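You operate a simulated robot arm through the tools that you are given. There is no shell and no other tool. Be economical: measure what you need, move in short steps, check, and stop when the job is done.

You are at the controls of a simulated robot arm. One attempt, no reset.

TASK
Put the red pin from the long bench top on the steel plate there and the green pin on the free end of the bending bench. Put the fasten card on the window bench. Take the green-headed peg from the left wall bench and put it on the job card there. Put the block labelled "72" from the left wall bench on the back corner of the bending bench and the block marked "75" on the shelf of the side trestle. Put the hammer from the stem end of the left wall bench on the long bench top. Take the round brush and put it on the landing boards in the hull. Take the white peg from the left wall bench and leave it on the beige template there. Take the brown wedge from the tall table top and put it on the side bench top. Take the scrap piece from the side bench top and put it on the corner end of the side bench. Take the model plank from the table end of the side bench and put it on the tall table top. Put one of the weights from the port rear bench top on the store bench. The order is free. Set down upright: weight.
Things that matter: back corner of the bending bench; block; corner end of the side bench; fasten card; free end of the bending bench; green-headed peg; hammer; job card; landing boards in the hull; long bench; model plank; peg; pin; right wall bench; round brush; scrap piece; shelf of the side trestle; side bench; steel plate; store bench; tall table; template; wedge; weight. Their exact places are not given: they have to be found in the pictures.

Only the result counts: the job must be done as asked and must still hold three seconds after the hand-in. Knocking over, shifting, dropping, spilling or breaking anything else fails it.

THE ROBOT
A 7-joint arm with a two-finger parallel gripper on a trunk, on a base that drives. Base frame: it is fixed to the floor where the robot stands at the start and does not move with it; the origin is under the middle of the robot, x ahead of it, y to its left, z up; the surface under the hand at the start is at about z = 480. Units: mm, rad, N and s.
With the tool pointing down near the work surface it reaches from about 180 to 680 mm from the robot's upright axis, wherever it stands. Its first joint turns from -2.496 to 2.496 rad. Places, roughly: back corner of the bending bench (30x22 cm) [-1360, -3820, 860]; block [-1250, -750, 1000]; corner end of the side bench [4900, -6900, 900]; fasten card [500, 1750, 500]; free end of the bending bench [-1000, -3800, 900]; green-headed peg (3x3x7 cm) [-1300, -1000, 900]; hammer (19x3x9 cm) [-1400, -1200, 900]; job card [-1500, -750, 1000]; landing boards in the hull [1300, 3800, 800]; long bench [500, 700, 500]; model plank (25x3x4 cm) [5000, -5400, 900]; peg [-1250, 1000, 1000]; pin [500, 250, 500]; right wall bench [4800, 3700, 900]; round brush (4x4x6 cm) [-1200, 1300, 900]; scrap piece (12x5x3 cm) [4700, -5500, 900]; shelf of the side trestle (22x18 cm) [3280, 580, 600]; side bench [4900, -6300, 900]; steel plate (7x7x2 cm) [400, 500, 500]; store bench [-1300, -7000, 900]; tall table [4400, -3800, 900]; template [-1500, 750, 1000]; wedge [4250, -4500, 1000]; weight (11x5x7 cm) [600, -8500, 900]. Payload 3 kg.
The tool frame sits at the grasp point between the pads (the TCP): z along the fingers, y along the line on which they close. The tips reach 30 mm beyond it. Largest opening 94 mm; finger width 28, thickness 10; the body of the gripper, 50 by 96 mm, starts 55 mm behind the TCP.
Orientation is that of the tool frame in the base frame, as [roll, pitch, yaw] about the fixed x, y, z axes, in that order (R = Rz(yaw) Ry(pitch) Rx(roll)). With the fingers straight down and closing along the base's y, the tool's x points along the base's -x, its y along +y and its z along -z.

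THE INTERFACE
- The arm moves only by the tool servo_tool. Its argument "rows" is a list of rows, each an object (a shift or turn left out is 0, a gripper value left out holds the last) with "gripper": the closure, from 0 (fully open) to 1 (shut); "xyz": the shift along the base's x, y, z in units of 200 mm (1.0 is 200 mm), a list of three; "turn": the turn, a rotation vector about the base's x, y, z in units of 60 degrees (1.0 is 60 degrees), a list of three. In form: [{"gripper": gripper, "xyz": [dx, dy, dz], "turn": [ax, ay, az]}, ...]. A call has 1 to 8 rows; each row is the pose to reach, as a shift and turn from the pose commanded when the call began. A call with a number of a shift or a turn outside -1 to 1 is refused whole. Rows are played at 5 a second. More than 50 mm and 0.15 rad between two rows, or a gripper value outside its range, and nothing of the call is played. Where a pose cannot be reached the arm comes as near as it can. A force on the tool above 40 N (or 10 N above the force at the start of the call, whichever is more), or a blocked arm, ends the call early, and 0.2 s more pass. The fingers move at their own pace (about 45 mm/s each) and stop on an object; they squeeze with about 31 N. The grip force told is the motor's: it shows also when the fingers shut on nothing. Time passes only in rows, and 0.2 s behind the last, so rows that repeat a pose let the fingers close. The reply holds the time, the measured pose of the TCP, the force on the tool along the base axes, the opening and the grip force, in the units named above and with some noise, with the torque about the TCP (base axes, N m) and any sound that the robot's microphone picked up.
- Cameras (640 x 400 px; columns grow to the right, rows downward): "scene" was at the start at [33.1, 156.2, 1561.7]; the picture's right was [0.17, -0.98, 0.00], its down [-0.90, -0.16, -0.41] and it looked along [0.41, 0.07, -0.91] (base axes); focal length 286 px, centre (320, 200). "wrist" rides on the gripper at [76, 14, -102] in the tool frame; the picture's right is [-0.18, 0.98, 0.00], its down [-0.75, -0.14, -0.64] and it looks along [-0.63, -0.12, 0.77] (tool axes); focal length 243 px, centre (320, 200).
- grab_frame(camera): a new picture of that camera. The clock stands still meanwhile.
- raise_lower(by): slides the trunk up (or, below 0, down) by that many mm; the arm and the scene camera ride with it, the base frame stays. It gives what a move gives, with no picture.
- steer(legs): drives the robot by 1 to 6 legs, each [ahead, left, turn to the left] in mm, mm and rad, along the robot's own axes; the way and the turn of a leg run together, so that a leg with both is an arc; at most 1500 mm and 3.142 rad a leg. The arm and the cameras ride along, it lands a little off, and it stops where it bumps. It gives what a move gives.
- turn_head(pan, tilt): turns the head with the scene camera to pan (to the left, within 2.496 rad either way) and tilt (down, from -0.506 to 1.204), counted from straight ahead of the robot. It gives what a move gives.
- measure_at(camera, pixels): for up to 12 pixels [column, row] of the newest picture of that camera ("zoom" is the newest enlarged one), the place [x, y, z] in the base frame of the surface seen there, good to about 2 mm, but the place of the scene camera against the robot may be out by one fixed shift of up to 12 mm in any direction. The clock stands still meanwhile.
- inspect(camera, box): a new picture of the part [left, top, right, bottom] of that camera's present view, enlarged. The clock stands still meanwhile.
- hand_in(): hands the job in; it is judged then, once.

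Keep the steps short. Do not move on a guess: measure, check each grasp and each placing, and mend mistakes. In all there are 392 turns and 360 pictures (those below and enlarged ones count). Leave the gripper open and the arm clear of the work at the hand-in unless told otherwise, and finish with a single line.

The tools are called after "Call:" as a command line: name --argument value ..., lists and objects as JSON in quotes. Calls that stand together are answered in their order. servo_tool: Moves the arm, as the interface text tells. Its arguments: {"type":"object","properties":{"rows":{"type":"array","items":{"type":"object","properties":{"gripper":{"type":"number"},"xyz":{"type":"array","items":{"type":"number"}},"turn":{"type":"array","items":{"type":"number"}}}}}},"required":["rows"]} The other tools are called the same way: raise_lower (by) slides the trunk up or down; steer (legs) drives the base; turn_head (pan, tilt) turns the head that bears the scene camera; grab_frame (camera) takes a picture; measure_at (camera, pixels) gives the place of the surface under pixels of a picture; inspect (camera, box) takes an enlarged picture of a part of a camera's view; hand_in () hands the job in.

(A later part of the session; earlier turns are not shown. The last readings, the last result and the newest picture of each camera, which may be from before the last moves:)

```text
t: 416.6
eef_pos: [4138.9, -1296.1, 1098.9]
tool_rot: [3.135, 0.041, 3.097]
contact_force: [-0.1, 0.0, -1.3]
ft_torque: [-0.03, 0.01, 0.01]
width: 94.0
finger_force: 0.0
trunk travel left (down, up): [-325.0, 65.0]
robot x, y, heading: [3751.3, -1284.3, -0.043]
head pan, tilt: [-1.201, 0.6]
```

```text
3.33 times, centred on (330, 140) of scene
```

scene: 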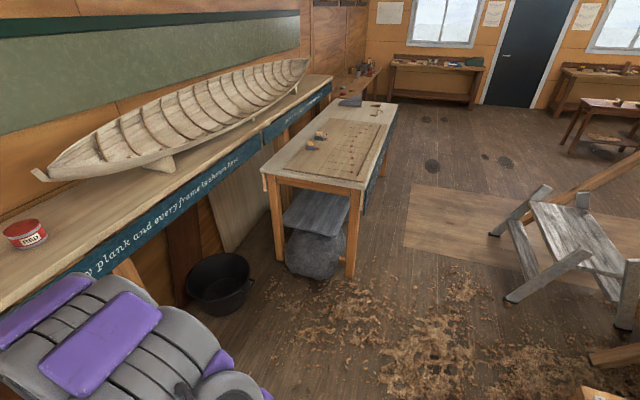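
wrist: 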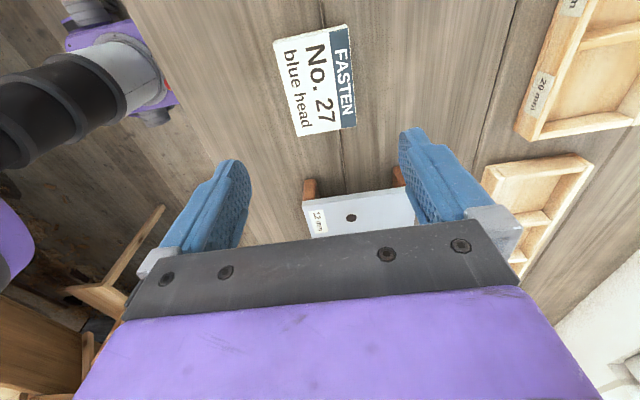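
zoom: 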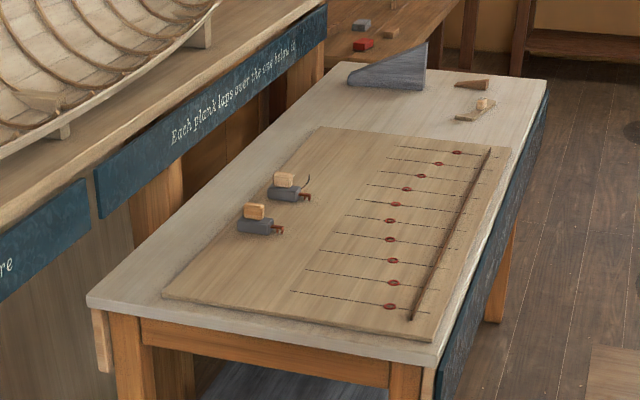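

The brown wedge is at about (4199,-4474). Drive to (3670,-4450) facing the table.

Call:
steer --legs '[[-80, 0, 0.043], [0, -1500, 0], [0, -1500, 0], [0, -120, 0]]'

Call:
servo_tool --rows '[{"turn": [0, 0.038, 0]}, {"turn": [0, 0.038, 0]}, {"turn": [0, 0.038, 0]}]'

Call:
grab_frame --camera "wrist"

Call:
turn_head --pan -0.3 --tilt 0.8

Call:
grab_frame --camera "scene"

```text
t: 432.6
eef_pos: [3958.9, -4402.4, 1097.2]
tool_rot: [-3.116, 0.037, 3.098]
contact_force: [1.3, 1.9, 0.3]
ft_torque: [-0.11, 0.07, 0.04]
width: 94.0
finger_force: 0.0
trunk travel left (down, up): [-325.0, 65.0]
robot x, y, heading: [3565.6, -4423.8, -0.045]
head pan, tilt: [-1.201, 0.6]
```

```text
t: 433.6
eef_pos: [3955.5, -4421.5, 1101.4]
tool_rot: [3.14, 0.005, 3.104]
contact_force: [0.2, -0.4, -0.1]
ft_torque: [0.01, -0.01, -0.02]
width: 93.9
finger_force: 0.0
trunk travel left (down, up): [-325.0, 65.0]
robot x, y, heading: [3565.0, -4419.7, -0.049]
head pan, tilt: [-1.201, 0.6]
stopped in row 3: the arm was blocked; the commanded pose is now the measured one
```

```text
234 pictures are left
```

wrist: 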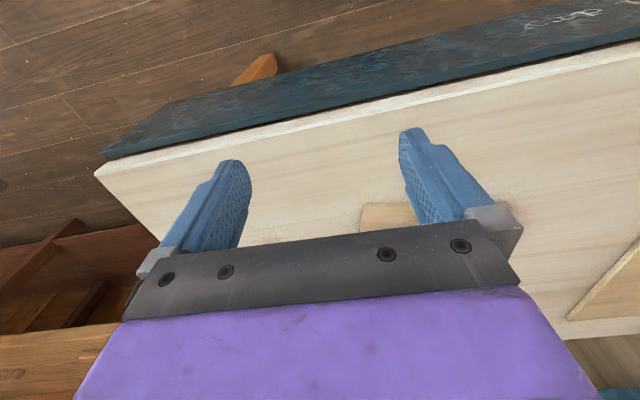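

```text
t: 434.9
eef_pos: [3953.4, -4446.1, 1100.3]
tool_rot: [3.125, 0.002, 3.101]
contact_force: [0.3, -0.4, 0.8]
ft_torque: [0.03, 0.0, 0.0]
width: 94.0
finger_force: 0.1
trunk travel left (down, up): [-325.0, 65.0]
robot x, y, heading: [3568.2, -4418.7, -0.045]
head pan, tilt: [-0.3, 0.799]
```

```text
233 pictures are left
```

scene: 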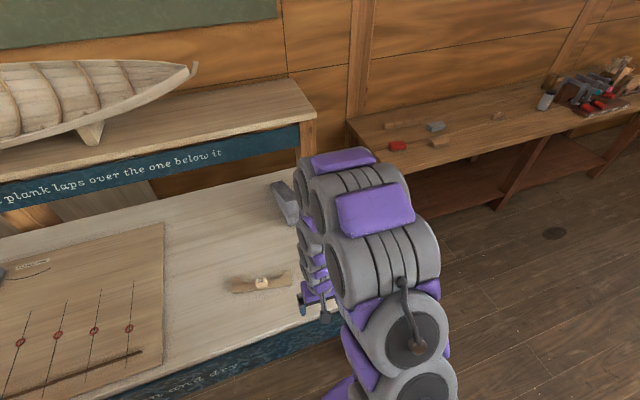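

The arm only sways after driving. Correct the heading, let it settle, then extend over the table.

Call:
steer --legs '[[80, 0, 0.045]]'

Call:
turn_head --pan -0.5 --tilt 0.8

Call:
servo_tool --rows '[{"xyz": [0.2, 0, 0]}, {"xyz": [0.4, 0, 0]}, {"xyz": [0.5, 0, 0]}, {"xyz": [0.5, 0, 0]}]'

Call:
grab_frame --camera "wrist"

```text
t: 435.9
eef_pos: [4036.2, -4402.2, 1099.3]
tool_rot: [-3.14, 0.001, -3.128]
contact_force: [0.1, 0.3, 0.2]
ft_torque: [0.0, 0.02, 0.02]
width: 94.1
finger_force: 0.0
trunk travel left (down, up): [-325.0, 65.0]
robot x, y, heading: [3652.4, -4418.1, -0.003]
head pan, tilt: [-0.3, 0.799]
```

```text
t: 436.6
eef_pos: [4034.7, -4410.3, 1101.1]
tool_rot: [3.135, 0.007, -3.13]
contact_force: [-0.9, 0.3, -0.6]
ft_torque: [-0.02, -0.03, 0.0]
width: 93.8
finger_force: 0.0
trunk travel left (down, up): [-325.0, 65.0]
robot x, y, heading: [3645.2, -4414.6, 0.001]
head pan, tilt: [-0.499, 0.799]
```

```text
t: 437.6
eef_pos: [4132.1, -4396.5, 1100.8]
tool_rot: [-3.136, 0.006, -3.129]
contact_force: [-0.1, 0.2, -0.9]
ft_torque: [-0.04, -0.01, 0.01]
width: 94.0
finger_force: 0.1
trunk travel left (down, up): [-325.0, 65.0]
robot x, y, heading: [3645.8, -4415.3, 0.0]
head pan, tilt: [-0.499, 0.799]
```

```text
232 pictures are left
```

wrist: 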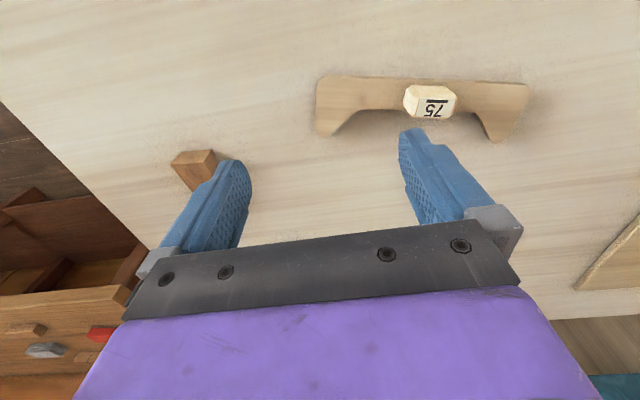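

The wedge peeks out at (195,165). Shift the hand -85 mm in y to see it.

Call:
servo_tool --rows '[{"xyz": [0.0, -0.2, 0]}, {"xyz": [0.0, -0.42, 0]}, {"xyz": [0.0, -0.42, 0]}]'

Call:
grab_frame --camera "wrist"

```text
t: 438.4
eef_pos: [4135.4, -4488.1, 1099.4]
tool_rot: [3.14, 0.002, -3.128]
contact_force: [0.6, 0.4, -0.5]
ft_torque: [0.0, 0.02, 0.0]
width: 93.8
finger_force: 0.1
trunk travel left (down, up): [-325.0, 65.0]
robot x, y, heading: [3645.5, -4413.4, 0.0]
head pan, tilt: [-0.499, 0.799]
```

```text
231 pictures are left
```

wrist: 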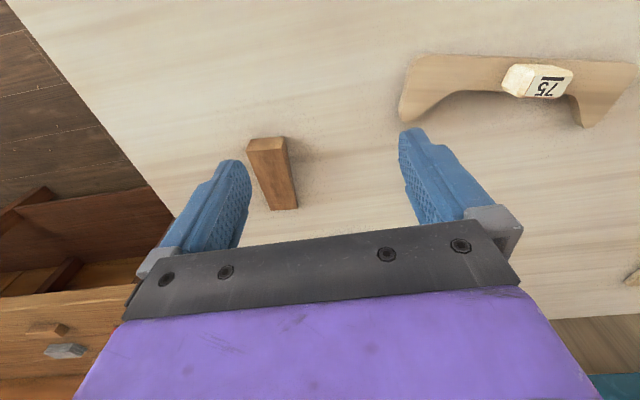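

Call:
measure_at --camera "wrist" --pixels '[[248, 142], [285, 138], [268, 143], [255, 176], [292, 170], [270, 209], [296, 207], [275, 180], [350, 150]]'

Call:
inspect --camera "wrist" --box '[210, 110, 350, 220]'

```text
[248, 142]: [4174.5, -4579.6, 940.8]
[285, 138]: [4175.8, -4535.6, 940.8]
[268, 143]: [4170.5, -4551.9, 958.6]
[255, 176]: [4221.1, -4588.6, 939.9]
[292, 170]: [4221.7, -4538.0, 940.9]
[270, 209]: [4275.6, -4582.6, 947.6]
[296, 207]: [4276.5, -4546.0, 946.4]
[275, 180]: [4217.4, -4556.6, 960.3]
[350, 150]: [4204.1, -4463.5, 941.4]
```

```text
3.64 times, centred on (280, 165) of wrist
```

zoom: 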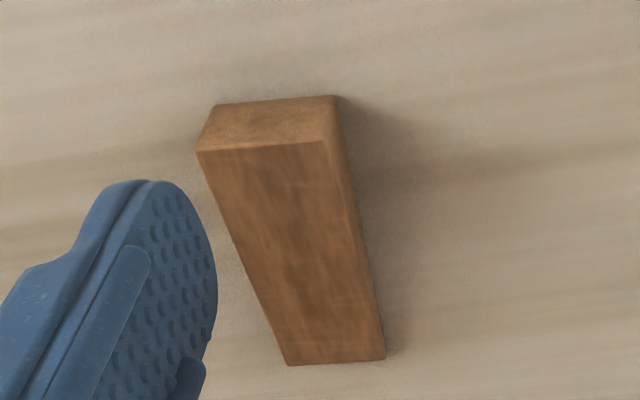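

Wedge lies along x, thick end toward me. Measure its upper face edges.

Call:
measure_at --camera "zoom" --pixels '[[202, 156], [322, 147], [222, 205], [345, 230], [260, 280], [365, 300], [290, 355], [378, 352], [265, 155]]'

```text
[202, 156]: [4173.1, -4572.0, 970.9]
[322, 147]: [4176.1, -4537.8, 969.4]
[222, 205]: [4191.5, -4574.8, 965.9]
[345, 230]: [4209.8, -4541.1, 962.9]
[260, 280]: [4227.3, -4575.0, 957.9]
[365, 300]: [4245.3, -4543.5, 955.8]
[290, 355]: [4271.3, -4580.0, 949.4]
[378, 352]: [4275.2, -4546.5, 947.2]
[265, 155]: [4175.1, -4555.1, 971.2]
```

Centre ≈(4205,-4558), ~35 mm wide. Move over, slightly turned, and descend to z≈1010.

Call:
servo_tool --rows '[{"gripper": 0.3, "xyz": [0.15, -0.15, 0], "turn": [0, 0, -0.076]}, {"xyz": [0.3, -0.3, 0], "turn": [0, 0, -0.076]}, {"xyz": [0.35, -0.345, -0.15], "turn": [0, 0, -0.076]}, {"xyz": [0.35, -0.345, -0.35], "turn": [0, 0, -0.076]}, {"xyz": [0.35, -0.345, -0.445], "turn": [0, 0, -0.076]}, {"xyz": [0.35, -0.345, -0.445], "turn": [0, 0, -0.076]}]'

Call:
grab_frame --camera "wrist"

```text
t: 439.8
eef_pos: [4202.8, -4562.8, 1012.4]
tool_rot: [3.139, 0.002, 3.07]
contact_force: [0.0, 0.0, -0.1]
ft_torque: [0.01, -0.01, 0.0]
width: 65.8
finger_force: 0.1
trunk travel left (down, up): [-325.0, 65.0]
robot x, y, heading: [3649.1, -4414.0, -0.002]
head pan, tilt: [-0.499, 0.799]
```

```text
229 pictures are left
```

wrist: 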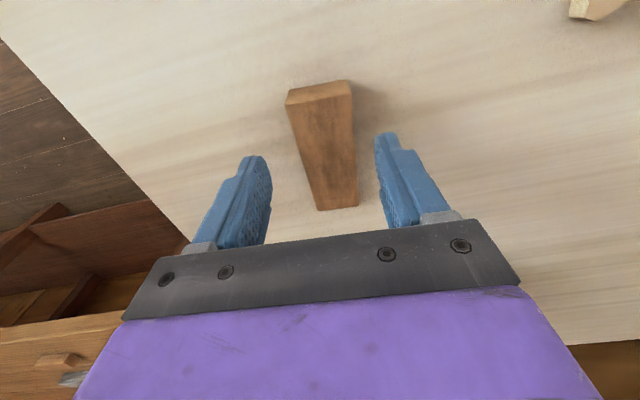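

Well placed; nudge +4 mm y, down to 974, close.

Call:
servo_tool --rows '[{"xyz": [0, 0.02, -0.1]}, {"xyz": [0, 0.02, -0.188]}, {"xyz": [0, 0.02, -0.188]}, {"gripper": 1, "xyz": [0, 0.02, -0.188]}, {"xyz": [0, 0.02, -0.188]}, {"xyz": [0, 0.02, -0.188]}, {"xyz": [0, 0.02, -0.188]}]'

Call:
servo_tool --rows '[{"xyz": [0, 0, 0.1]}, {"xyz": [0, 0, 0.3]}, {"xyz": [0, 0, 0.5]}, {"xyz": [0, 0, 0.65]}]'

Call:
grab_frame --camera "wrist"

```text
t: 441.4
eef_pos: [4204.6, -4546.0, 976.6]
tool_rot: [-3.137, 0.005, 3.073]
contact_force: [0.7, -1.1, 0.1]
ft_torque: [0.02, -0.02, 0.0]
width: 38.9
finger_force: 31.1
trunk travel left (down, up): [-325.0, 65.0]
robot x, y, heading: [3648.6, -4413.9, 0.001]
head pan, tilt: [-0.499, 0.799]
```

```text
t: 442.4
eef_pos: [4202.7, -4552.8, 1104.8]
tool_rot: [-3.141, 0.006, 3.075]
contact_force: [0.4, -0.6, -0.5]
ft_torque: [0.04, -0.01, 0.0]
width: 39.2
finger_force: 31.0
trunk travel left (down, up): [-325.0, 65.0]
robot x, y, heading: [3646.6, -4417.8, -0.004]
head pan, tilt: [-0.499, 0.799]
```

```text
228 pictures are left
```

wrist: 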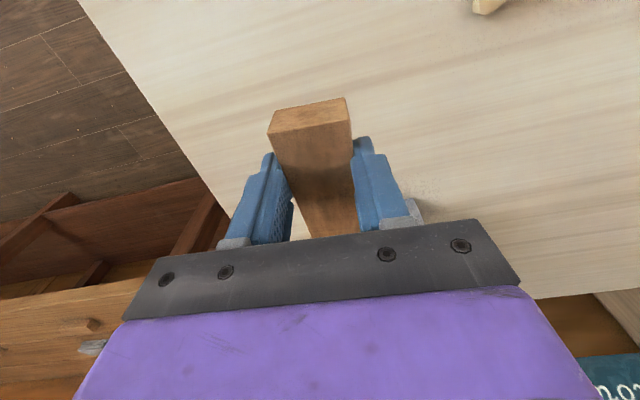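

Wedge held (39 mm). Retract and drive right to y≈-6200 in front of the side bench.

Call:
servo_tool --rows '[{"xyz": [-0.2, 0.1, 0]}, {"xyz": [-0.4, 0.2, 0]}, {"xyz": [-0.6, 0.3, 0]}, {"xyz": [-0.8, 0.4, 0]}, {"xyz": [-0.85, 0.5, 0]}]'

Call:
steer --legs '[[0, -1500, 0], [0, -250, 0]]'

Call:
turn_head --pan 0.5 --tilt 0.6

Call:
grab_frame --camera "scene"

Call:
turn_head --pan -0.4 --tilt 0.6

Call:
grab_frame --camera "scene"

```text
t: 443.6
eef_pos: [4033.6, -4451.6, 1103.5]
tool_rot: [-3.139, 0.004, 3.074]
contact_force: [0.0, -0.1, -0.6]
ft_torque: [-0.02, -0.01, 0.03]
width: 38.9
finger_force: 30.9
trunk travel left (down, up): [-325.0, 65.0]
robot x, y, heading: [3647.3, -4414.5, -0.001]
head pan, tilt: [-0.499, 0.799]
```

```text
t: 452.5
eef_pos: [4036.3, -6190.4, 1104.5]
tool_rot: [-3.133, 0.005, 3.077]
contact_force: [0.2, 0.1, -0.2]
ft_torque: [-0.04, 0.02, 0.05]
width: 38.9
finger_force: 30.4
trunk travel left (down, up): [-325.0, 65.0]
robot x, y, heading: [3649.1, -6164.1, 0.007]
head pan, tilt: [-0.499, 0.799]
```

```text
t: 453.8
eef_pos: [4035.1, -6191.6, 1104.6]
tool_rot: [-3.133, 0.008, 3.08]
contact_force: [-0.1, -0.7, -1.2]
ft_torque: [0.02, 0.01, 0.0]
width: 39.1
finger_force: 31.0
trunk travel left (down, up): [-325.0, 65.0]
robot x, y, heading: [3650.5, -6160.6, -0.0]
head pan, tilt: [0.499, 0.6]
```

```text
227 pictures are left
```

scene: 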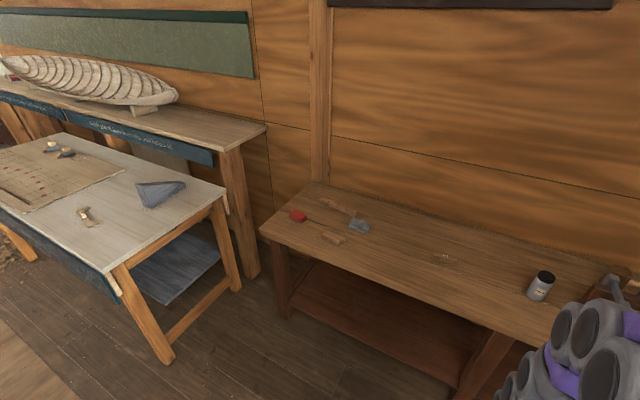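

```text
t: 454.9
eef_pos: [4033.8, -6195.0, 1103.5]
tool_rot: [-3.136, 0.005, 3.075]
contact_force: [-0.5, 0.6, -0.2]
ft_torque: [0.0, -0.02, -0.03]
width: 39.0
finger_force: 31.2
trunk travel left (down, up): [-325.0, 65.0]
robot x, y, heading: [3652.8, -6164.3, 0.004]
head pan, tilt: [-0.4, 0.6]
```

```text
226 pictures are left
```

scene: 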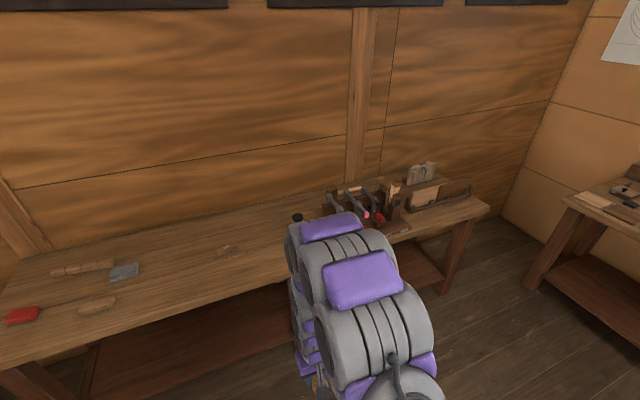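

Measure the side bench from this view.

Call:
measure_at --camera "scene" --pixels '[[170, 290], [225, 250], [85, 267], [97, 304], [125, 272], [22, 315], [270, 280], [200, 230], [440, 215], [480, 205], [410, 240], [150, 325]]'

Call:
inspect --camera "scene" --box '[0, 220, 260, 350]'

Call:
inspect --camera "scene" --box '[280, 140, 500, 280]'

```text
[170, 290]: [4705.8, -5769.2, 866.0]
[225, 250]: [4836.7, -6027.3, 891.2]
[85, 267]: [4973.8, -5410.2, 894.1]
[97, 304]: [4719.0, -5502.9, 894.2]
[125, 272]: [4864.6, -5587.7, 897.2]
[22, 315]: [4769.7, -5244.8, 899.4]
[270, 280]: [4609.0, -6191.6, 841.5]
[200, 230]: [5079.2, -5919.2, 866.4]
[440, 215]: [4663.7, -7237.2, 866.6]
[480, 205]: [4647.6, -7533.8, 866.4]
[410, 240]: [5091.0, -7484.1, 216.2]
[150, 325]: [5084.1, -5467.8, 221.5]
```

```text
2.46 times, centred on (130, 285) of scene
```

zoom: 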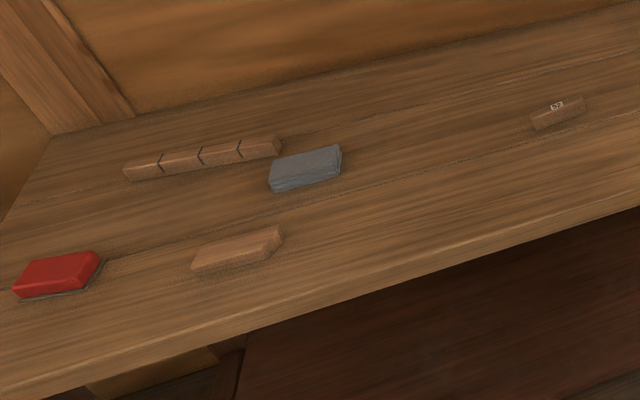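

```text
2.86 times, centred on (390, 210) of scene
```

zoom: 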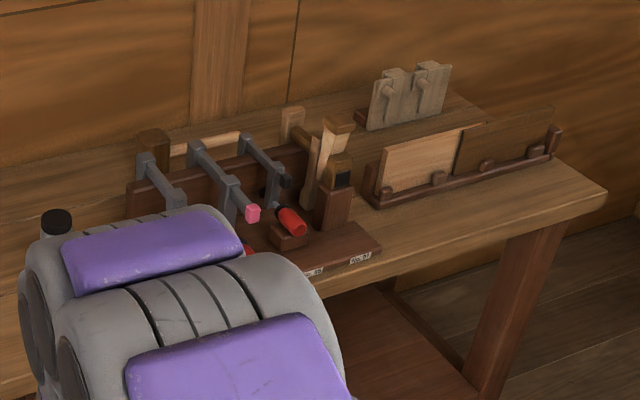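

Wedge goes to the middle of the side bench, near (4770,-6190). Drive 500 ahead.

Call:
steer --legs '[[500, 0, 0]]'

Call:
turn_head --pan -0.5 --tilt 0.9

Call:
grab_frame --camera "wrist"

Call:
grab_frame --camera "scene"

```text
t: 457.9
eef_pos: [4536.1, -6177.6, 1104.8]
tool_rot: [-3.128, 0.007, 3.083]
contact_force: [0.8, 0.7, -0.2]
ft_torque: [-0.03, -0.01, -0.02]
width: 38.9
finger_force: 30.7
trunk travel left (down, up): [-325.0, 65.0]
robot x, y, heading: [4148.5, -6157.3, 0.006]
head pan, tilt: [-0.4, 0.6]
```

```text
t: 458.7
eef_pos: [4534.5, -6181.2, 1104.8]
tool_rot: [-3.13, 0.007, 3.083]
contact_force: [0.8, 0.1, -1.3]
ft_torque: [0.0, 0.01, 0.01]
width: 38.9
finger_force: 31.3
trunk travel left (down, up): [-325.0, 65.0]
robot x, y, heading: [4148.5, -6158.1, 0.006]
head pan, tilt: [-0.499, 0.901]
```

```text
223 pictures are left
```

wrist: 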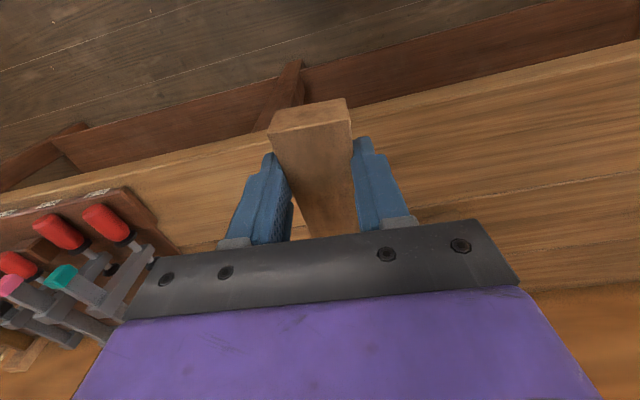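

```text
222 pictures are left
```

scene: 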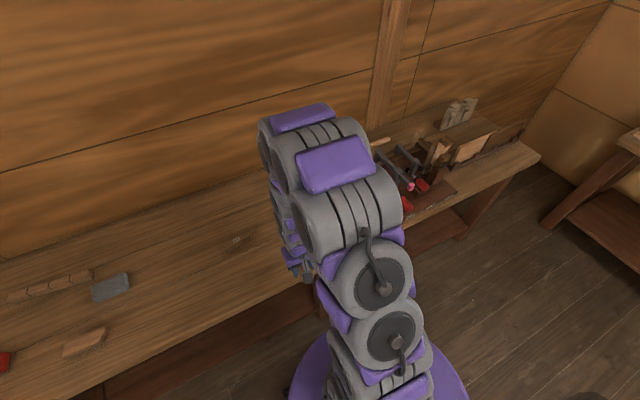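

Measure the clamp rack on the left and extend the hand 130 mm to see the target spot.

Call:
measure_at --camera "wrist" --pixels '[[170, 245], [125, 240], [110, 215], [130, 190], [200, 180], [430, 150]]'

Call:
servo_tool --rows '[{"xyz": [0.2, 0.1, 0]}, {"xyz": [0.4, 0.2, 0]}, {"xyz": [0.6, 0.25, 0]}, {"xyz": [0.7, 0.25, 0]}]'

Call:
grab_frame --camera "wrist"

```text
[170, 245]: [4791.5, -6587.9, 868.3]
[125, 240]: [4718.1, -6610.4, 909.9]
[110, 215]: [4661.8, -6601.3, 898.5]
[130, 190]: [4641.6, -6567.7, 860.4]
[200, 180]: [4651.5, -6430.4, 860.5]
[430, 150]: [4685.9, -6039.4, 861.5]
```

```text
t: 459.7
eef_pos: [4673.6, -6131.9, 1106.6]
tool_rot: [-3.131, 0.006, 3.085]
contact_force: [0.7, -0.4, -0.6]
ft_torque: [-0.01, 0.03, -0.01]
width: 39.2
finger_force: 31.3
trunk travel left (down, up): [-325.0, 65.0]
robot x, y, heading: [4148.3, -6157.5, 0.003]
head pan, tilt: [-0.499, 0.901]
```

```text
221 pictures are left
```

wrist: 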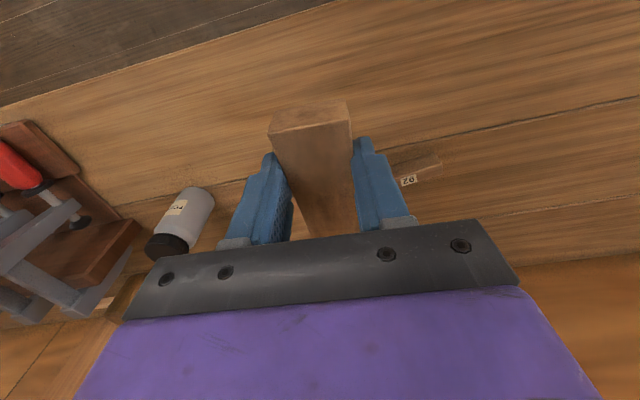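

Call:
measure_at --camera "wrist" --pixels '[[408, 180], [385, 165], [440, 160], [212, 200], [165, 245], [235, 130], [320, 85], [380, 130]]'

```text
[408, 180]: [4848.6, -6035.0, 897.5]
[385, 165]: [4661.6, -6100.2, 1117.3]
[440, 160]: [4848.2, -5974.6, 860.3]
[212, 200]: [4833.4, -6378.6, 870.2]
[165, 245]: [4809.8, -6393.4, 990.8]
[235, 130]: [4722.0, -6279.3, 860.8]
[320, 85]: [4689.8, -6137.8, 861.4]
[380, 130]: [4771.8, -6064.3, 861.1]
```

Target TCP (4720,-6200), surface 861. Move and descend to ~930.

Call:
servo_tool --rows '[{"xyz": [0.12, -0.17, 0]}, {"xyz": [0.23, -0.34, 0]}, {"xyz": [0.23, -0.34, -0.2]}, {"xyz": [0.23, -0.34, -0.42]}, {"xyz": [0.23, -0.34, -0.65]}, {"xyz": [0.23, -0.34, -0.85]}, {"xyz": [0.23, -0.34, -0.85]}]'

Call:
servo_tool --rows '[{"xyz": [0, 0, -0.12]}, {"xyz": [0, 0, -0.165]}, {"xyz": [0, 0, -0.18]}, {"xyz": [0, 0, -0.19]}, {"xyz": [0, 0, -0.2]}, {"xyz": [0, 0, -0.2]}]'

```text
t: 461.3
eef_pos: [4721.5, -6200.6, 934.0]
tool_rot: [-3.133, 0.009, 3.085]
contact_force: [0.5, -0.1, -1.3]
ft_torque: [0.01, 0.0, -0.02]
width: 38.7
finger_force: 30.8
trunk travel left (down, up): [-325.0, 65.0]
robot x, y, heading: [4149.0, -6157.9, 0.004]
head pan, tilt: [-0.499, 0.901]
```

```text
t: 462.7
eef_pos: [4721.6, -6200.7, 895.7]
tool_rot: [-3.13, 0.007, 3.087]
contact_force: [0.6, 0.3, -0.9]
ft_torque: [0.01, 0.02, 0.0]
width: 39.1
finger_force: 30.7
trunk travel left (down, up): [-325.0, 65.0]
robot x, y, heading: [4148.9, -6156.1, 0.005]
head pan, tilt: [-0.499, 0.901]
```

Call:
servo_tool --rows '[{"xyz": [0, 0, -0.008]}, {"xyz": [0, 0, -0.015]}, {"xyz": [0, 0, -0.02]}, {"xyz": [0, 0, -0.02]}]'

Call:
inspect --camera "wrist" --box '[200, 60, 440, 240]'

```text
t: 463.7
eef_pos: [4721.6, -6201.4, 893.1]
tool_rot: [-3.132, 0.011, 3.084]
contact_force: [1.7, -2.5, 23.4]
ft_torque: [0.15, 0.0, -0.01]
width: 39.0
finger_force: 30.8
trunk travel left (down, up): [-325.0, 65.0]
robot x, y, heading: [4151.1, -6157.3, 0.008]
head pan, tilt: [-0.499, 0.901]
```

```text
2.22 times, centred on (320, 150) of wrist
```

zoom: 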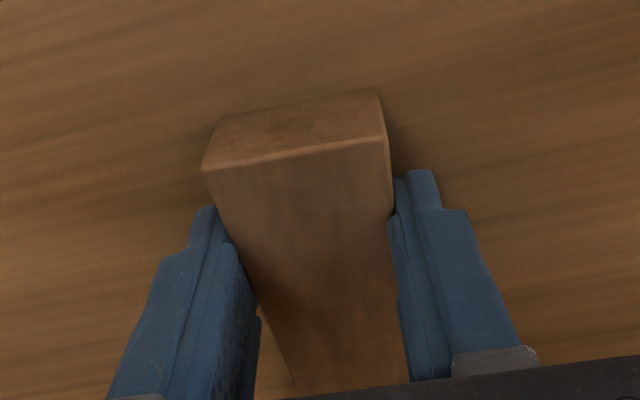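

Contact. Release and rise.

Call:
servo_tool --rows '[{"xyz": [0, 0, 0.01]}, {"gripper": 0.3, "xyz": [0, 0, 0.01]}, {"xyz": [0, 0, 0.01]}, {"xyz": [0, 0, 0.01]}, {"xyz": [0, 0, 0.2]}, {"xyz": [0, 0, 0.43]}, {"xyz": [0, 0, 0.66]}, {"xyz": [0, 0, 0.9]}]'

Call:
grab_frame --camera "wrist"

```text
t: 465.5
eef_pos: [4719.6, -6205.1, 1069.6]
tool_rot: [-3.133, 0.006, 3.083]
contact_force: [-0.2, -0.9, -0.8]
ft_torque: [-0.01, 0.0, -0.01]
width: 65.9
finger_force: 0.0
trunk travel left (down, up): [-325.0, 65.0]
robot x, y, heading: [4152.7, -6156.6, 0.006]
head pan, tilt: [-0.499, 0.901]
```

```text
219 pictures are left
```

wrist: 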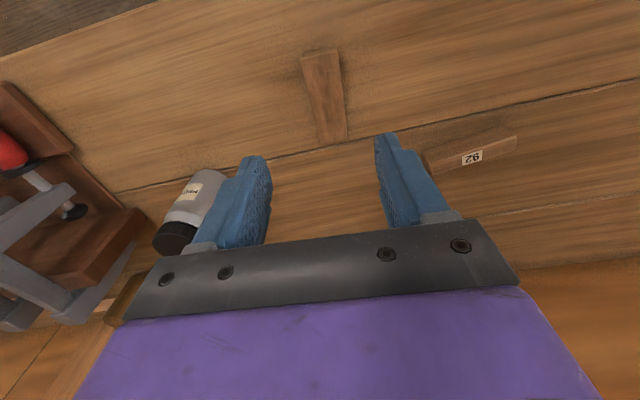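

Wedge is on the side bench. Now the scrap piece: retract and slide left 620.

Call:
servo_tool --rows '[{"gripper": 0.0, "xyz": [-0.2, 0.05, 0.1]}, {"xyz": [-0.4, 0.1, 0.15], "turn": [0, 0, 0.055]}, {"xyz": [-0.6, 0.1, 0.15], "turn": [0, 0, 0.055]}, {"xyz": [-0.7, 0.1, 0.15], "turn": [0, 0, 0.055]}]'

Call:
steer --legs '[[0, 620, 0]]'

Call:
turn_head --pan 0.4 --tilt 0.9

Call:
turn_head --pan 0.5 --tilt 0.9

Call:
grab_frame --camera "wrist"

```text
t: 466.5
eef_pos: [4578.9, -6181.3, 1101.2]
tool_rot: [-3.131, 0.008, 3.141]
contact_force: [-0.6, 0.3, -0.4]
ft_torque: [0.01, -0.01, 0.02]
width: 93.9
finger_force: 0.1
trunk travel left (down, up): [-325.0, 65.0]
robot x, y, heading: [4148.6, -6160.2, 0.008]
head pan, tilt: [-0.499, 0.901]
```

```text
t: 470.0
eef_pos: [4576.8, -5563.4, 1101.5]
tool_rot: [-3.134, 0.006, 3.138]
contact_force: [0.4, -0.7, 0.2]
ft_torque: [0.0, 0.0, 0.0]
width: 93.8
finger_force: 0.0
trunk travel left (down, up): [-325.0, 65.0]
robot x, y, heading: [4146.6, -5539.8, 0.009]
head pan, tilt: [-0.499, 0.901]
```

```text
t: 471.2
eef_pos: [4574.9, -5564.5, 1100.9]
tool_rot: [-3.134, 0.009, 3.138]
contact_force: [0.2, 0.3, -0.8]
ft_torque: [0.02, -0.02, 0.01]
width: 93.9
finger_force: 0.1
trunk travel left (down, up): [-325.0, 65.0]
robot x, y, heading: [4145.0, -5540.1, 0.008]
head pan, tilt: [0.4, 0.901]
```

```text
t: 471.9
eef_pos: [4575.8, -5564.0, 1102.3]
tool_rot: [-3.132, 0.008, 3.139]
contact_force: [0.4, 0.5, -0.5]
ft_torque: [0.01, -0.02, -0.03]
width: 93.8
finger_force: 0.1
trunk travel left (down, up): [-325.0, 65.0]
robot x, y, heading: [4145.3, -5541.1, 0.007]
head pan, tilt: [0.499, 0.901]
```

```text
218 pictures are left
```

wrist: 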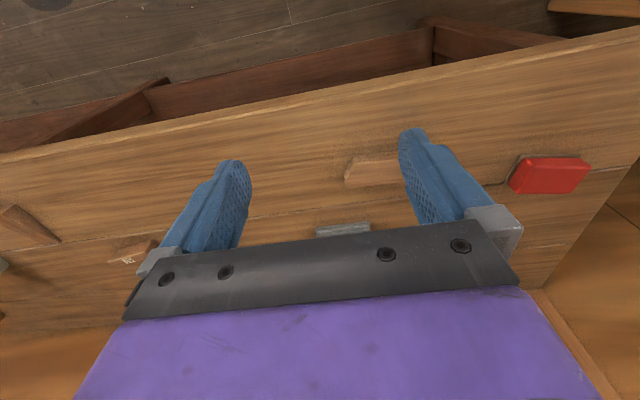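

Scrap at wrist (370,172). Move nearer.

Call:
servo_tool --rows '[{"xyz": [0.2, 0.1, 0]}, {"xyz": [0.4, 0.2, 0]}, {"xyz": [0.5, 0.3, -0.1]}, {"xyz": [0.5, 0.3, -0.1]}]'

Call:
grab_frame --camera "wrist"

```text
t: 472.9
eef_pos: [4676.0, -5503.7, 1083.3]
tool_rot: [-3.132, 0.011, 3.138]
contact_force: [0.0, 0.5, 0.3]
ft_torque: [0.02, 0.0, -0.03]
width: 93.9
finger_force: 0.1
trunk travel left (down, up): [-325.0, 65.0]
robot x, y, heading: [4148.1, -5540.8, 0.006]
head pan, tilt: [0.499, 0.901]
```

```text
217 pictures are left
```

wrist: 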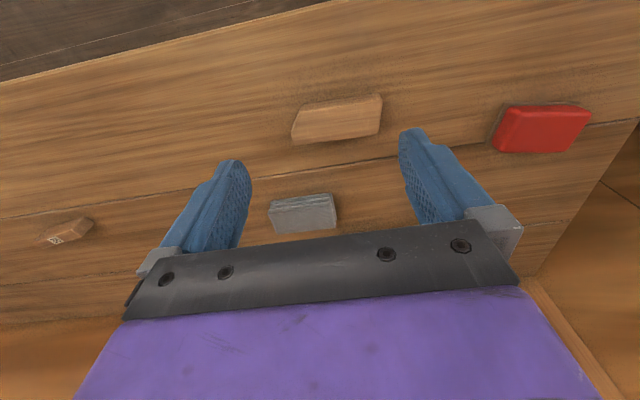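

Call:
inspect --camera "wrist" --box '[260, 70, 420, 170]'

Call:
measure_at --camera "zoom" --pixels '[[130, 262], [480, 215], [150, 165], [485, 105], [310, 185], [300, 240], [320, 130], [125, 280]]'

```text
4.00 times, centred on (340, 120) of wrist
```

zoom: 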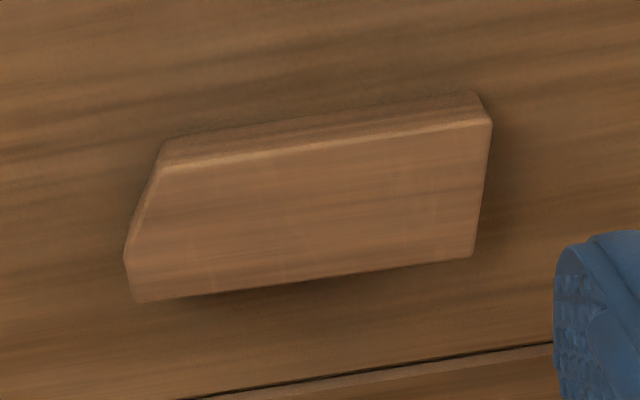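

```text
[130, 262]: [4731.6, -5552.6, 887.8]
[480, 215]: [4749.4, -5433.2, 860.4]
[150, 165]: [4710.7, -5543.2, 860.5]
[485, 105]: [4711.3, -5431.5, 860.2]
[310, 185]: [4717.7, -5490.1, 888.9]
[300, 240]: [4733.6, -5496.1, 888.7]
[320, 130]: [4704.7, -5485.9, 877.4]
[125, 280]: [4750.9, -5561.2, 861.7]
```

Scrap: 120 mm along y, 48 along x, top 889, centre (4727,-5493). Turn the tool -90° to grip across x.

Call:
servo_tool --rows '[{"turn": [0, 0, -0.125]}, {"turn": [0, 0, -0.25]}, {"turn": [0, 0, -0.375]}, {"turn": [0, 0, -0.5]}, {"turn": [0, 0, -0.625]}, {"turn": [0, 0, -0.75]}]'

Call:
servo_tool --rows '[{"xyz": [0.05, 0, 0], "turn": [0, 0, -0.125]}, {"xyz": [0.1, 0, 0], "turn": [0, 0, -0.25]}, {"xyz": [0.15, 0, 0], "turn": [0, 0, -0.375]}, {"xyz": [0.2, 0.02, 0], "turn": [0, 0, -0.5]}, {"xyz": [0.25, 0.05, 0], "turn": [0, 0, -0.625]}, {"xyz": [0.255, 0.053, -0.1], "turn": [0, 0, -0.75]}, {"xyz": [0.255, 0.053, -0.3], "turn": [0, 0, -0.75]}, {"xyz": [0.255, 0.053, -0.45], "turn": [0, 0, -0.75]}]'

Call:
grab_frame --camera "wrist"

```text
t: 474.2
eef_pos: [4676.0, -5503.4, 1081.8]
tool_rot: [-3.131, 0.01, 2.351]
contact_force: [0.5, 0.5, -0.4]
ft_torque: [-0.02, 0.02, 0.02]
width: 93.9
finger_force: 0.0
trunk travel left (down, up): [-325.0, 65.0]
robot x, y, heading: [4148.5, -5539.6, 0.008]
head pan, tilt: [0.499, 0.901]
```

```text
t: 476.1
eef_pos: [4724.1, -5493.4, 992.4]
tool_rot: [-3.132, 0.01, 1.567]
contact_force: [0.5, -0.4, 0.2]
ft_torque: [-0.02, 0.04, -0.05]
width: 94.0
finger_force: 0.1
trunk travel left (down, up): [-325.0, 65.0]
robot x, y, heading: [4145.1, -5540.3, -0.0]
head pan, tilt: [0.499, 0.901]
```

```text
215 pictures are left
```

wrist: 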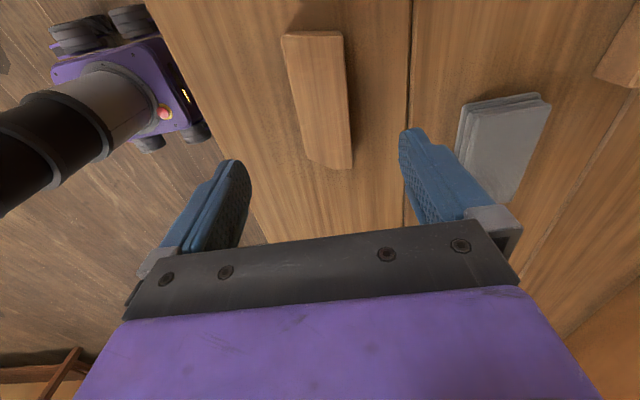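

Aligned; close to ~70 mm, descend to 896 and grip.

Call:
servo_tool --rows '[{"gripper": 0.25, "xyz": [0.01, 0, -0.2]}, {"xyz": [0.01, 0, -0.4]}, {"xyz": [0.01, 0, -0.48]}, {"xyz": [0.01, 0, -0.48]}, {"gripper": 1, "xyz": [0.01, 0, -0.48]}, {"xyz": [0.01, 0, -0.48]}, {"xyz": [0.01, 0, -0.48]}, {"xyz": [0.01, 0, -0.48]}]'

Call:
servo_tool --rows '[{"xyz": [0, 0, 0.1]}, {"xyz": [0, 0, 0.3]}, {"xyz": [0, 0, 0.55]}, {"xyz": [0, 0, 0.8]}, {"xyz": [-0.2, -0.05, 0.9]}, {"xyz": [-0.4, -0.1, 0.95]}, {"xyz": [-0.6, -0.15, 1.0]}, {"xyz": [-0.75, -0.2, 1.0]}]'

Call:
grab_frame --camera "wrist"

```text
t: 477.9
eef_pos: [4726.2, -5495.7, 896.8]
tool_rot: [-3.134, 0.01, 1.566]
contact_force: [1.3, -0.3, 1.6]
ft_torque: [-0.01, -0.09, 0.03]
width: 44.1
finger_force: 30.6
trunk travel left (down, up): [-325.0, 65.0]
robot x, y, heading: [4150.0, -5540.3, 0.006]
head pan, tilt: [0.499, 0.901]
```

```text
t: 479.6
eef_pos: [4575.2, -5535.6, 1097.1]
tool_rot: [-3.132, 0.01, 1.566]
contact_force: [0.9, 0.4, -1.0]
ft_torque: [-0.01, -0.02, -0.01]
width: 44.1
finger_force: 30.9
trunk travel left (down, up): [-325.0, 65.0]
robot x, y, heading: [4148.8, -5538.2, 0.006]
head pan, tilt: [0.499, 0.901]
```

```text
214 pictures are left
```

wrist: 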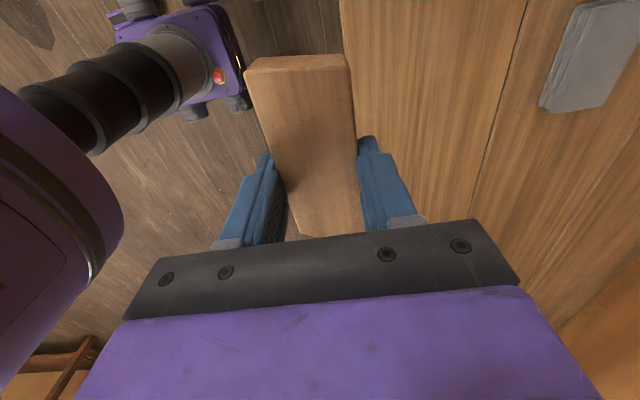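

Held (44 mm). Back off a little, go right 1400, and look at the corner end.

Call:
steer --legs '[[-150, 0, -0.006], [0, -1400, 0]]'

Call:
turn_head --pan 0.45 --tilt 0.9

Call:
grab_frame --camera "scene"

Call:
turn_head --pan -0.45 --tilt 0.9

Call:
grab_frame --camera "scene"

```text
t: 487.5
eef_pos: [4423.7, -6908.5, 1098.5]
tool_rot: [-3.135, 0.009, 1.563]
contact_force: [-0.1, 0.8, -0.8]
ft_torque: [0.07, 0.02, 0.0]
width: 44.1
finger_force: 31.3
trunk travel left (down, up): [-325.0, 65.0]
robot x, y, heading: [3998.6, -6910.4, -0.004]
head pan, tilt: [0.499, 0.901]
```

```text
t: 488.1
eef_pos: [4424.4, -6908.8, 1098.2]
tool_rot: [-3.133, 0.011, 1.562]
contact_force: [-0.5, 0.0, -0.5]
ft_torque: [0.01, 0.02, 0.04]
width: 44.2
finger_force: 31.6
trunk travel left (down, up): [-325.0, 65.0]
robot x, y, heading: [3997.5, -6914.1, -0.003]
head pan, tilt: [0.45, 0.901]
```

```text
213 pictures are left
```

scene: 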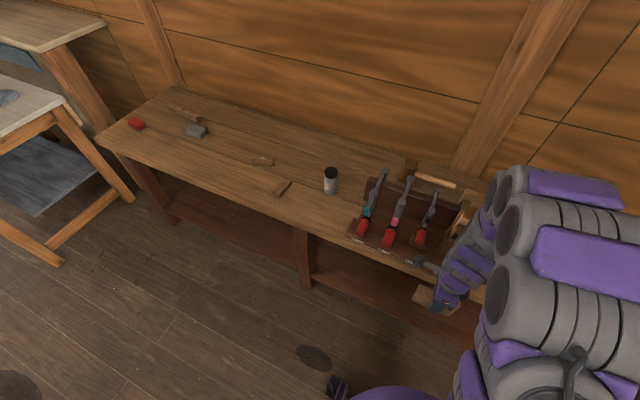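

```text
t: 489.3
eef_pos: [4423.0, -6909.4, 1098.1]
tool_rot: [-3.133, 0.01, 1.562]
contact_force: [-0.6, -0.8, -0.6]
ft_torque: [0.0, 0.02, 0.01]
width: 44.0
finger_force: 30.9
trunk travel left (down, up): [-325.0, 65.0]
robot x, y, heading: [3996.5, -6907.9, -0.001]
head pan, tilt: [-0.45, 0.901]
```

```text
212 pictures are left
```

scene: 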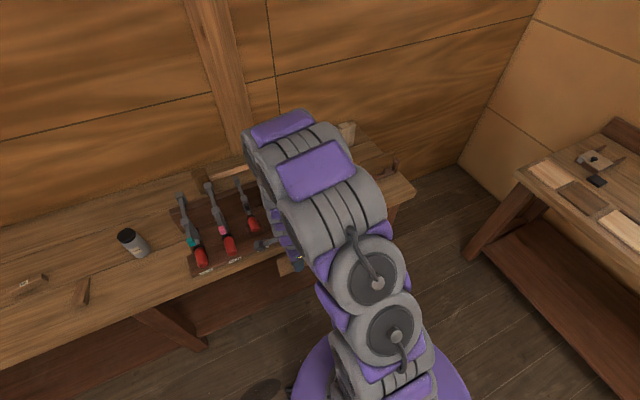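

The arm hides the corner end. Move 450 further right and look back left.

Call:
steer --legs '[[0, -450, 0]]'

Call:
turn_head --pan 0.5 --tilt 0.8

Call:
grab_frame --camera "scene"

Call:
grab_frame --camera "wrist"

```text
t: 492.0
eef_pos: [4421.4, -7348.1, 1097.3]
tool_rot: [-3.134, 0.012, 1.56]
contact_force: [-0.1, 0.4, -1.1]
ft_torque: [-0.01, -0.03, -0.01]
width: 44.4
finger_force: 31.2
trunk travel left (down, up): [-325.0, 65.0]
robot x, y, heading: [3996.9, -7352.5, -0.003]
head pan, tilt: [-0.45, 0.901]
```

```text
t: 493.2
eef_pos: [4421.4, -7348.4, 1098.6]
tool_rot: [-3.134, 0.011, 1.56]
contact_force: [-0.6, -0.5, -1.2]
ft_torque: [0.0, 0.04, 0.01]
width: 44.0
finger_force: 31.4
trunk travel left (down, up): [-325.0, 65.0]
robot x, y, heading: [3998.0, -7353.2, -0.006]
head pan, tilt: [0.499, 0.799]
```

```text
211 pictures are left
```

scene: 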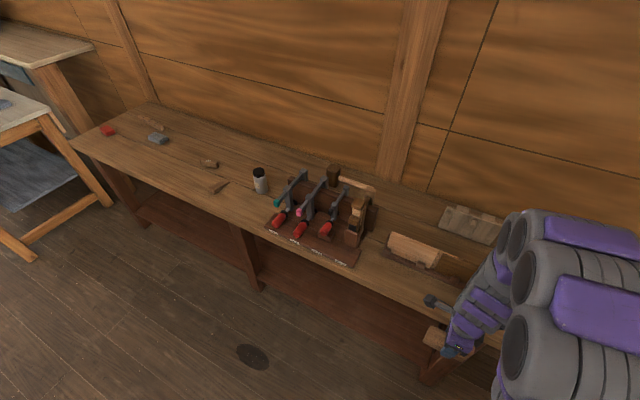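

```text
210 pictures are left
```

wrist: 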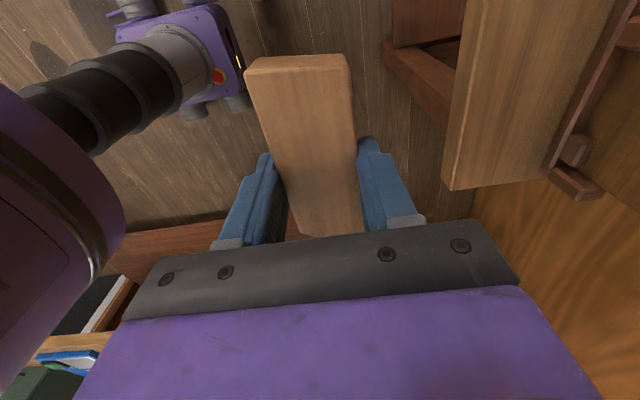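

Measure the corner region.

Call:
measure_at --camera "scene" --pixels '[[370, 262], [400, 275], [410, 240], [440, 260], [435, 295], [425, 265], [470, 218], [455, 240], [350, 255], [390, 225]]'

Call:
measure_at --camera "wrist" --pixels '[[450, 180], [470, 100], [500, 100], [540, 150], [570, 180], [490, 30]]'

Call:
inspect --camera "scene" --box '[320, 170, 520, 320]'

```text
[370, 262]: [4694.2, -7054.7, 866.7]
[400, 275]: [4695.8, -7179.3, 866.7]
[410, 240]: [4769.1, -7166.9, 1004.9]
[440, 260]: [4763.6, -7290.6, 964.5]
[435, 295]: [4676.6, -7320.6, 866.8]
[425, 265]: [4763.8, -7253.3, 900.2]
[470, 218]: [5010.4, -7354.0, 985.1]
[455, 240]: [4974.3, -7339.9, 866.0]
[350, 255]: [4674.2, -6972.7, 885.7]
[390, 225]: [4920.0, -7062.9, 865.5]
```

```text
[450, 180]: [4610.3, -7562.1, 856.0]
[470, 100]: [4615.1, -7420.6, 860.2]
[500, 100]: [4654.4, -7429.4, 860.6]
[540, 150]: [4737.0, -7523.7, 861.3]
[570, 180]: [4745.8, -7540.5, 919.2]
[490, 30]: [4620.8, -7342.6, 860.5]
```

```text
2.67 times, centred on (420, 245) of scene
```

zoom: 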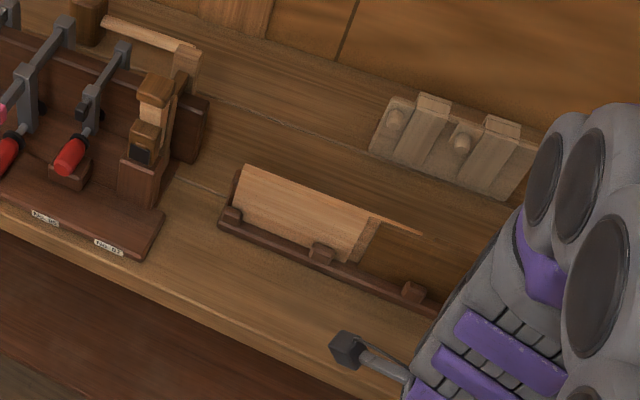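

Free front strip x 4605–4738 at y≈-7200. Drive 120 ahead, 150 left; then extend.

Call:
steer --legs '[[120, 150, 0.004]]'

Call:
turn_head --pan 0.6 --tilt 0.9

Call:
servo_tool --rows '[{"xyz": [0.2, 0, 0]}, {"xyz": [0.4, 0, 0]}, {"xyz": [0.5, 0, 0]}, {"xyz": [0.5, 0, 0]}]'

Call:
grab_frame --camera "wrist"

Call:
grab_frame --camera "scene"

```text
t: 494.8
eef_pos: [4546.4, -7197.4, 1098.2]
tool_rot: [-3.133, 0.011, 1.568]
contact_force: [0.8, 0.4, -1.5]
ft_torque: [0.0, 0.03, -0.02]
width: 43.9
finger_force: 31.4
trunk travel left (down, up): [-325.0, 65.0]
robot x, y, heading: [4119.3, -7199.1, 0.006]
head pan, tilt: [0.499, 0.799]
```

```text
t: 495.5
eef_pos: [4543.0, -7200.4, 1099.3]
tool_rot: [-3.134, 0.008, 1.566]
contact_force: [-0.1, -0.1, 0.1]
ft_torque: [-0.02, 0.0, 0.04]
width: 44.2
finger_force: 31.2
trunk travel left (down, up): [-325.0, 65.0]
robot x, y, heading: [4124.9, -7205.3, 0.004]
head pan, tilt: [0.6, 0.901]
```

```text
t: 496.5
eef_pos: [4644.1, -7196.4, 1098.9]
tool_rot: [-3.134, 0.012, 1.567]
contact_force: [-0.2, -1.3, -1.0]
ft_torque: [0.02, -0.02, 0.02]
width: 44.3
finger_force: 30.6
trunk travel left (down, up): [-325.0, 65.0]
robot x, y, heading: [4116.5, -7202.2, 0.002]
head pan, tilt: [0.6, 0.901]
```

```text
208 pictures are left
```

wrist: 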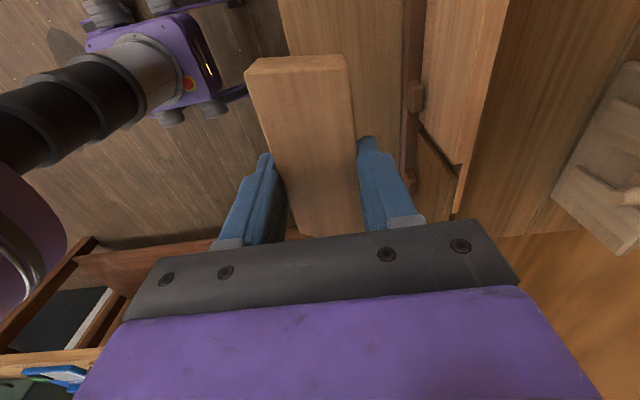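

```text
207 pictures are left
```

scene: 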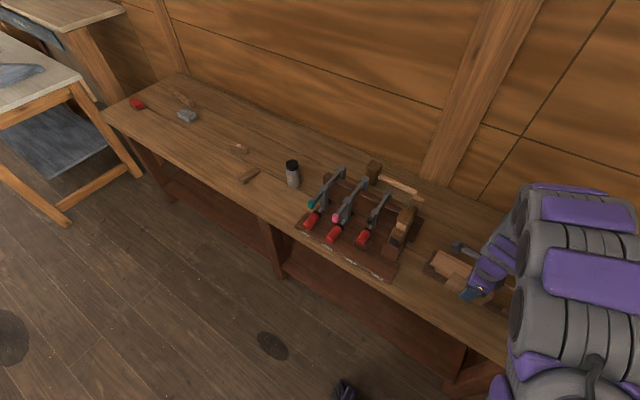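

Call:
measure_at --camera "wrist" --pixels '[[290, 30], [345, 35], [380, 60], [400, 60], [405, 130], [412, 50], [430, 110], [380, 120], [470, 60]]'

```text
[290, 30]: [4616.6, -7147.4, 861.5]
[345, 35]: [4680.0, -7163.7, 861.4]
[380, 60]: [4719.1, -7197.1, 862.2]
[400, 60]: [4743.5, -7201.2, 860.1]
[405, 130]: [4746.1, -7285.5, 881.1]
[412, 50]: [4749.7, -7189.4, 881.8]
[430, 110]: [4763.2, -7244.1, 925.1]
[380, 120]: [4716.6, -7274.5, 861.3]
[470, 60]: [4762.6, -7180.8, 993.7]
```

Strip confirmed (holder at x≥4746). Lower to ~930 at x=4668.

Call:
servo_tool --rows '[{"xyz": [0.12, 0, -0.1]}, {"xyz": [0.12, 0, -0.3]}, {"xyz": [0.12, 0, -0.5]}, {"xyz": [0.12, 0, -0.7]}, {"xyz": [0.12, 0, -0.85]}, {"xyz": [0.12, 0, -0.93]}, {"xyz": [0.12, 0, -0.97]}, {"xyz": [0.12, 0, -0.97]}]'

Call:
servo_tool --rows '[{"xyz": [0, 0, -0.02]}, {"xyz": [0, 0, -0.032]}, {"xyz": [0, 0, -0.042]}, {"xyz": [0, 0, -0.05]}, {"xyz": [0, 0, -0.05]}]'

```text
t: 498.3
eef_pos: [4666.4, -7193.7, 904.1]
tool_rot: [-3.137, 0.013, 1.569]
contact_force: [-1.0, -0.1, -0.7]
ft_torque: [-0.04, 0.01, -0.03]
width: 44.2
finger_force: 30.2
trunk travel left (down, up): [-325.0, 65.0]
robot x, y, heading: [4121.4, -7202.7, 0.002]
head pan, tilt: [0.6, 0.901]
```

```text
t: 499.5
eef_pos: [4667.4, -7192.5, 896.7]
tool_rot: [-3.138, 0.013, 1.568]
contact_force: [-2.6, -1.5, 16.5]
ft_torque: [0.58, 0.0, 0.11]
width: 44.3
finger_force: 30.9
trunk travel left (down, up): [-325.0, 65.0]
robot x, y, heading: [4119.4, -7202.7, 0.005]
head pan, tilt: [0.6, 0.901]
```

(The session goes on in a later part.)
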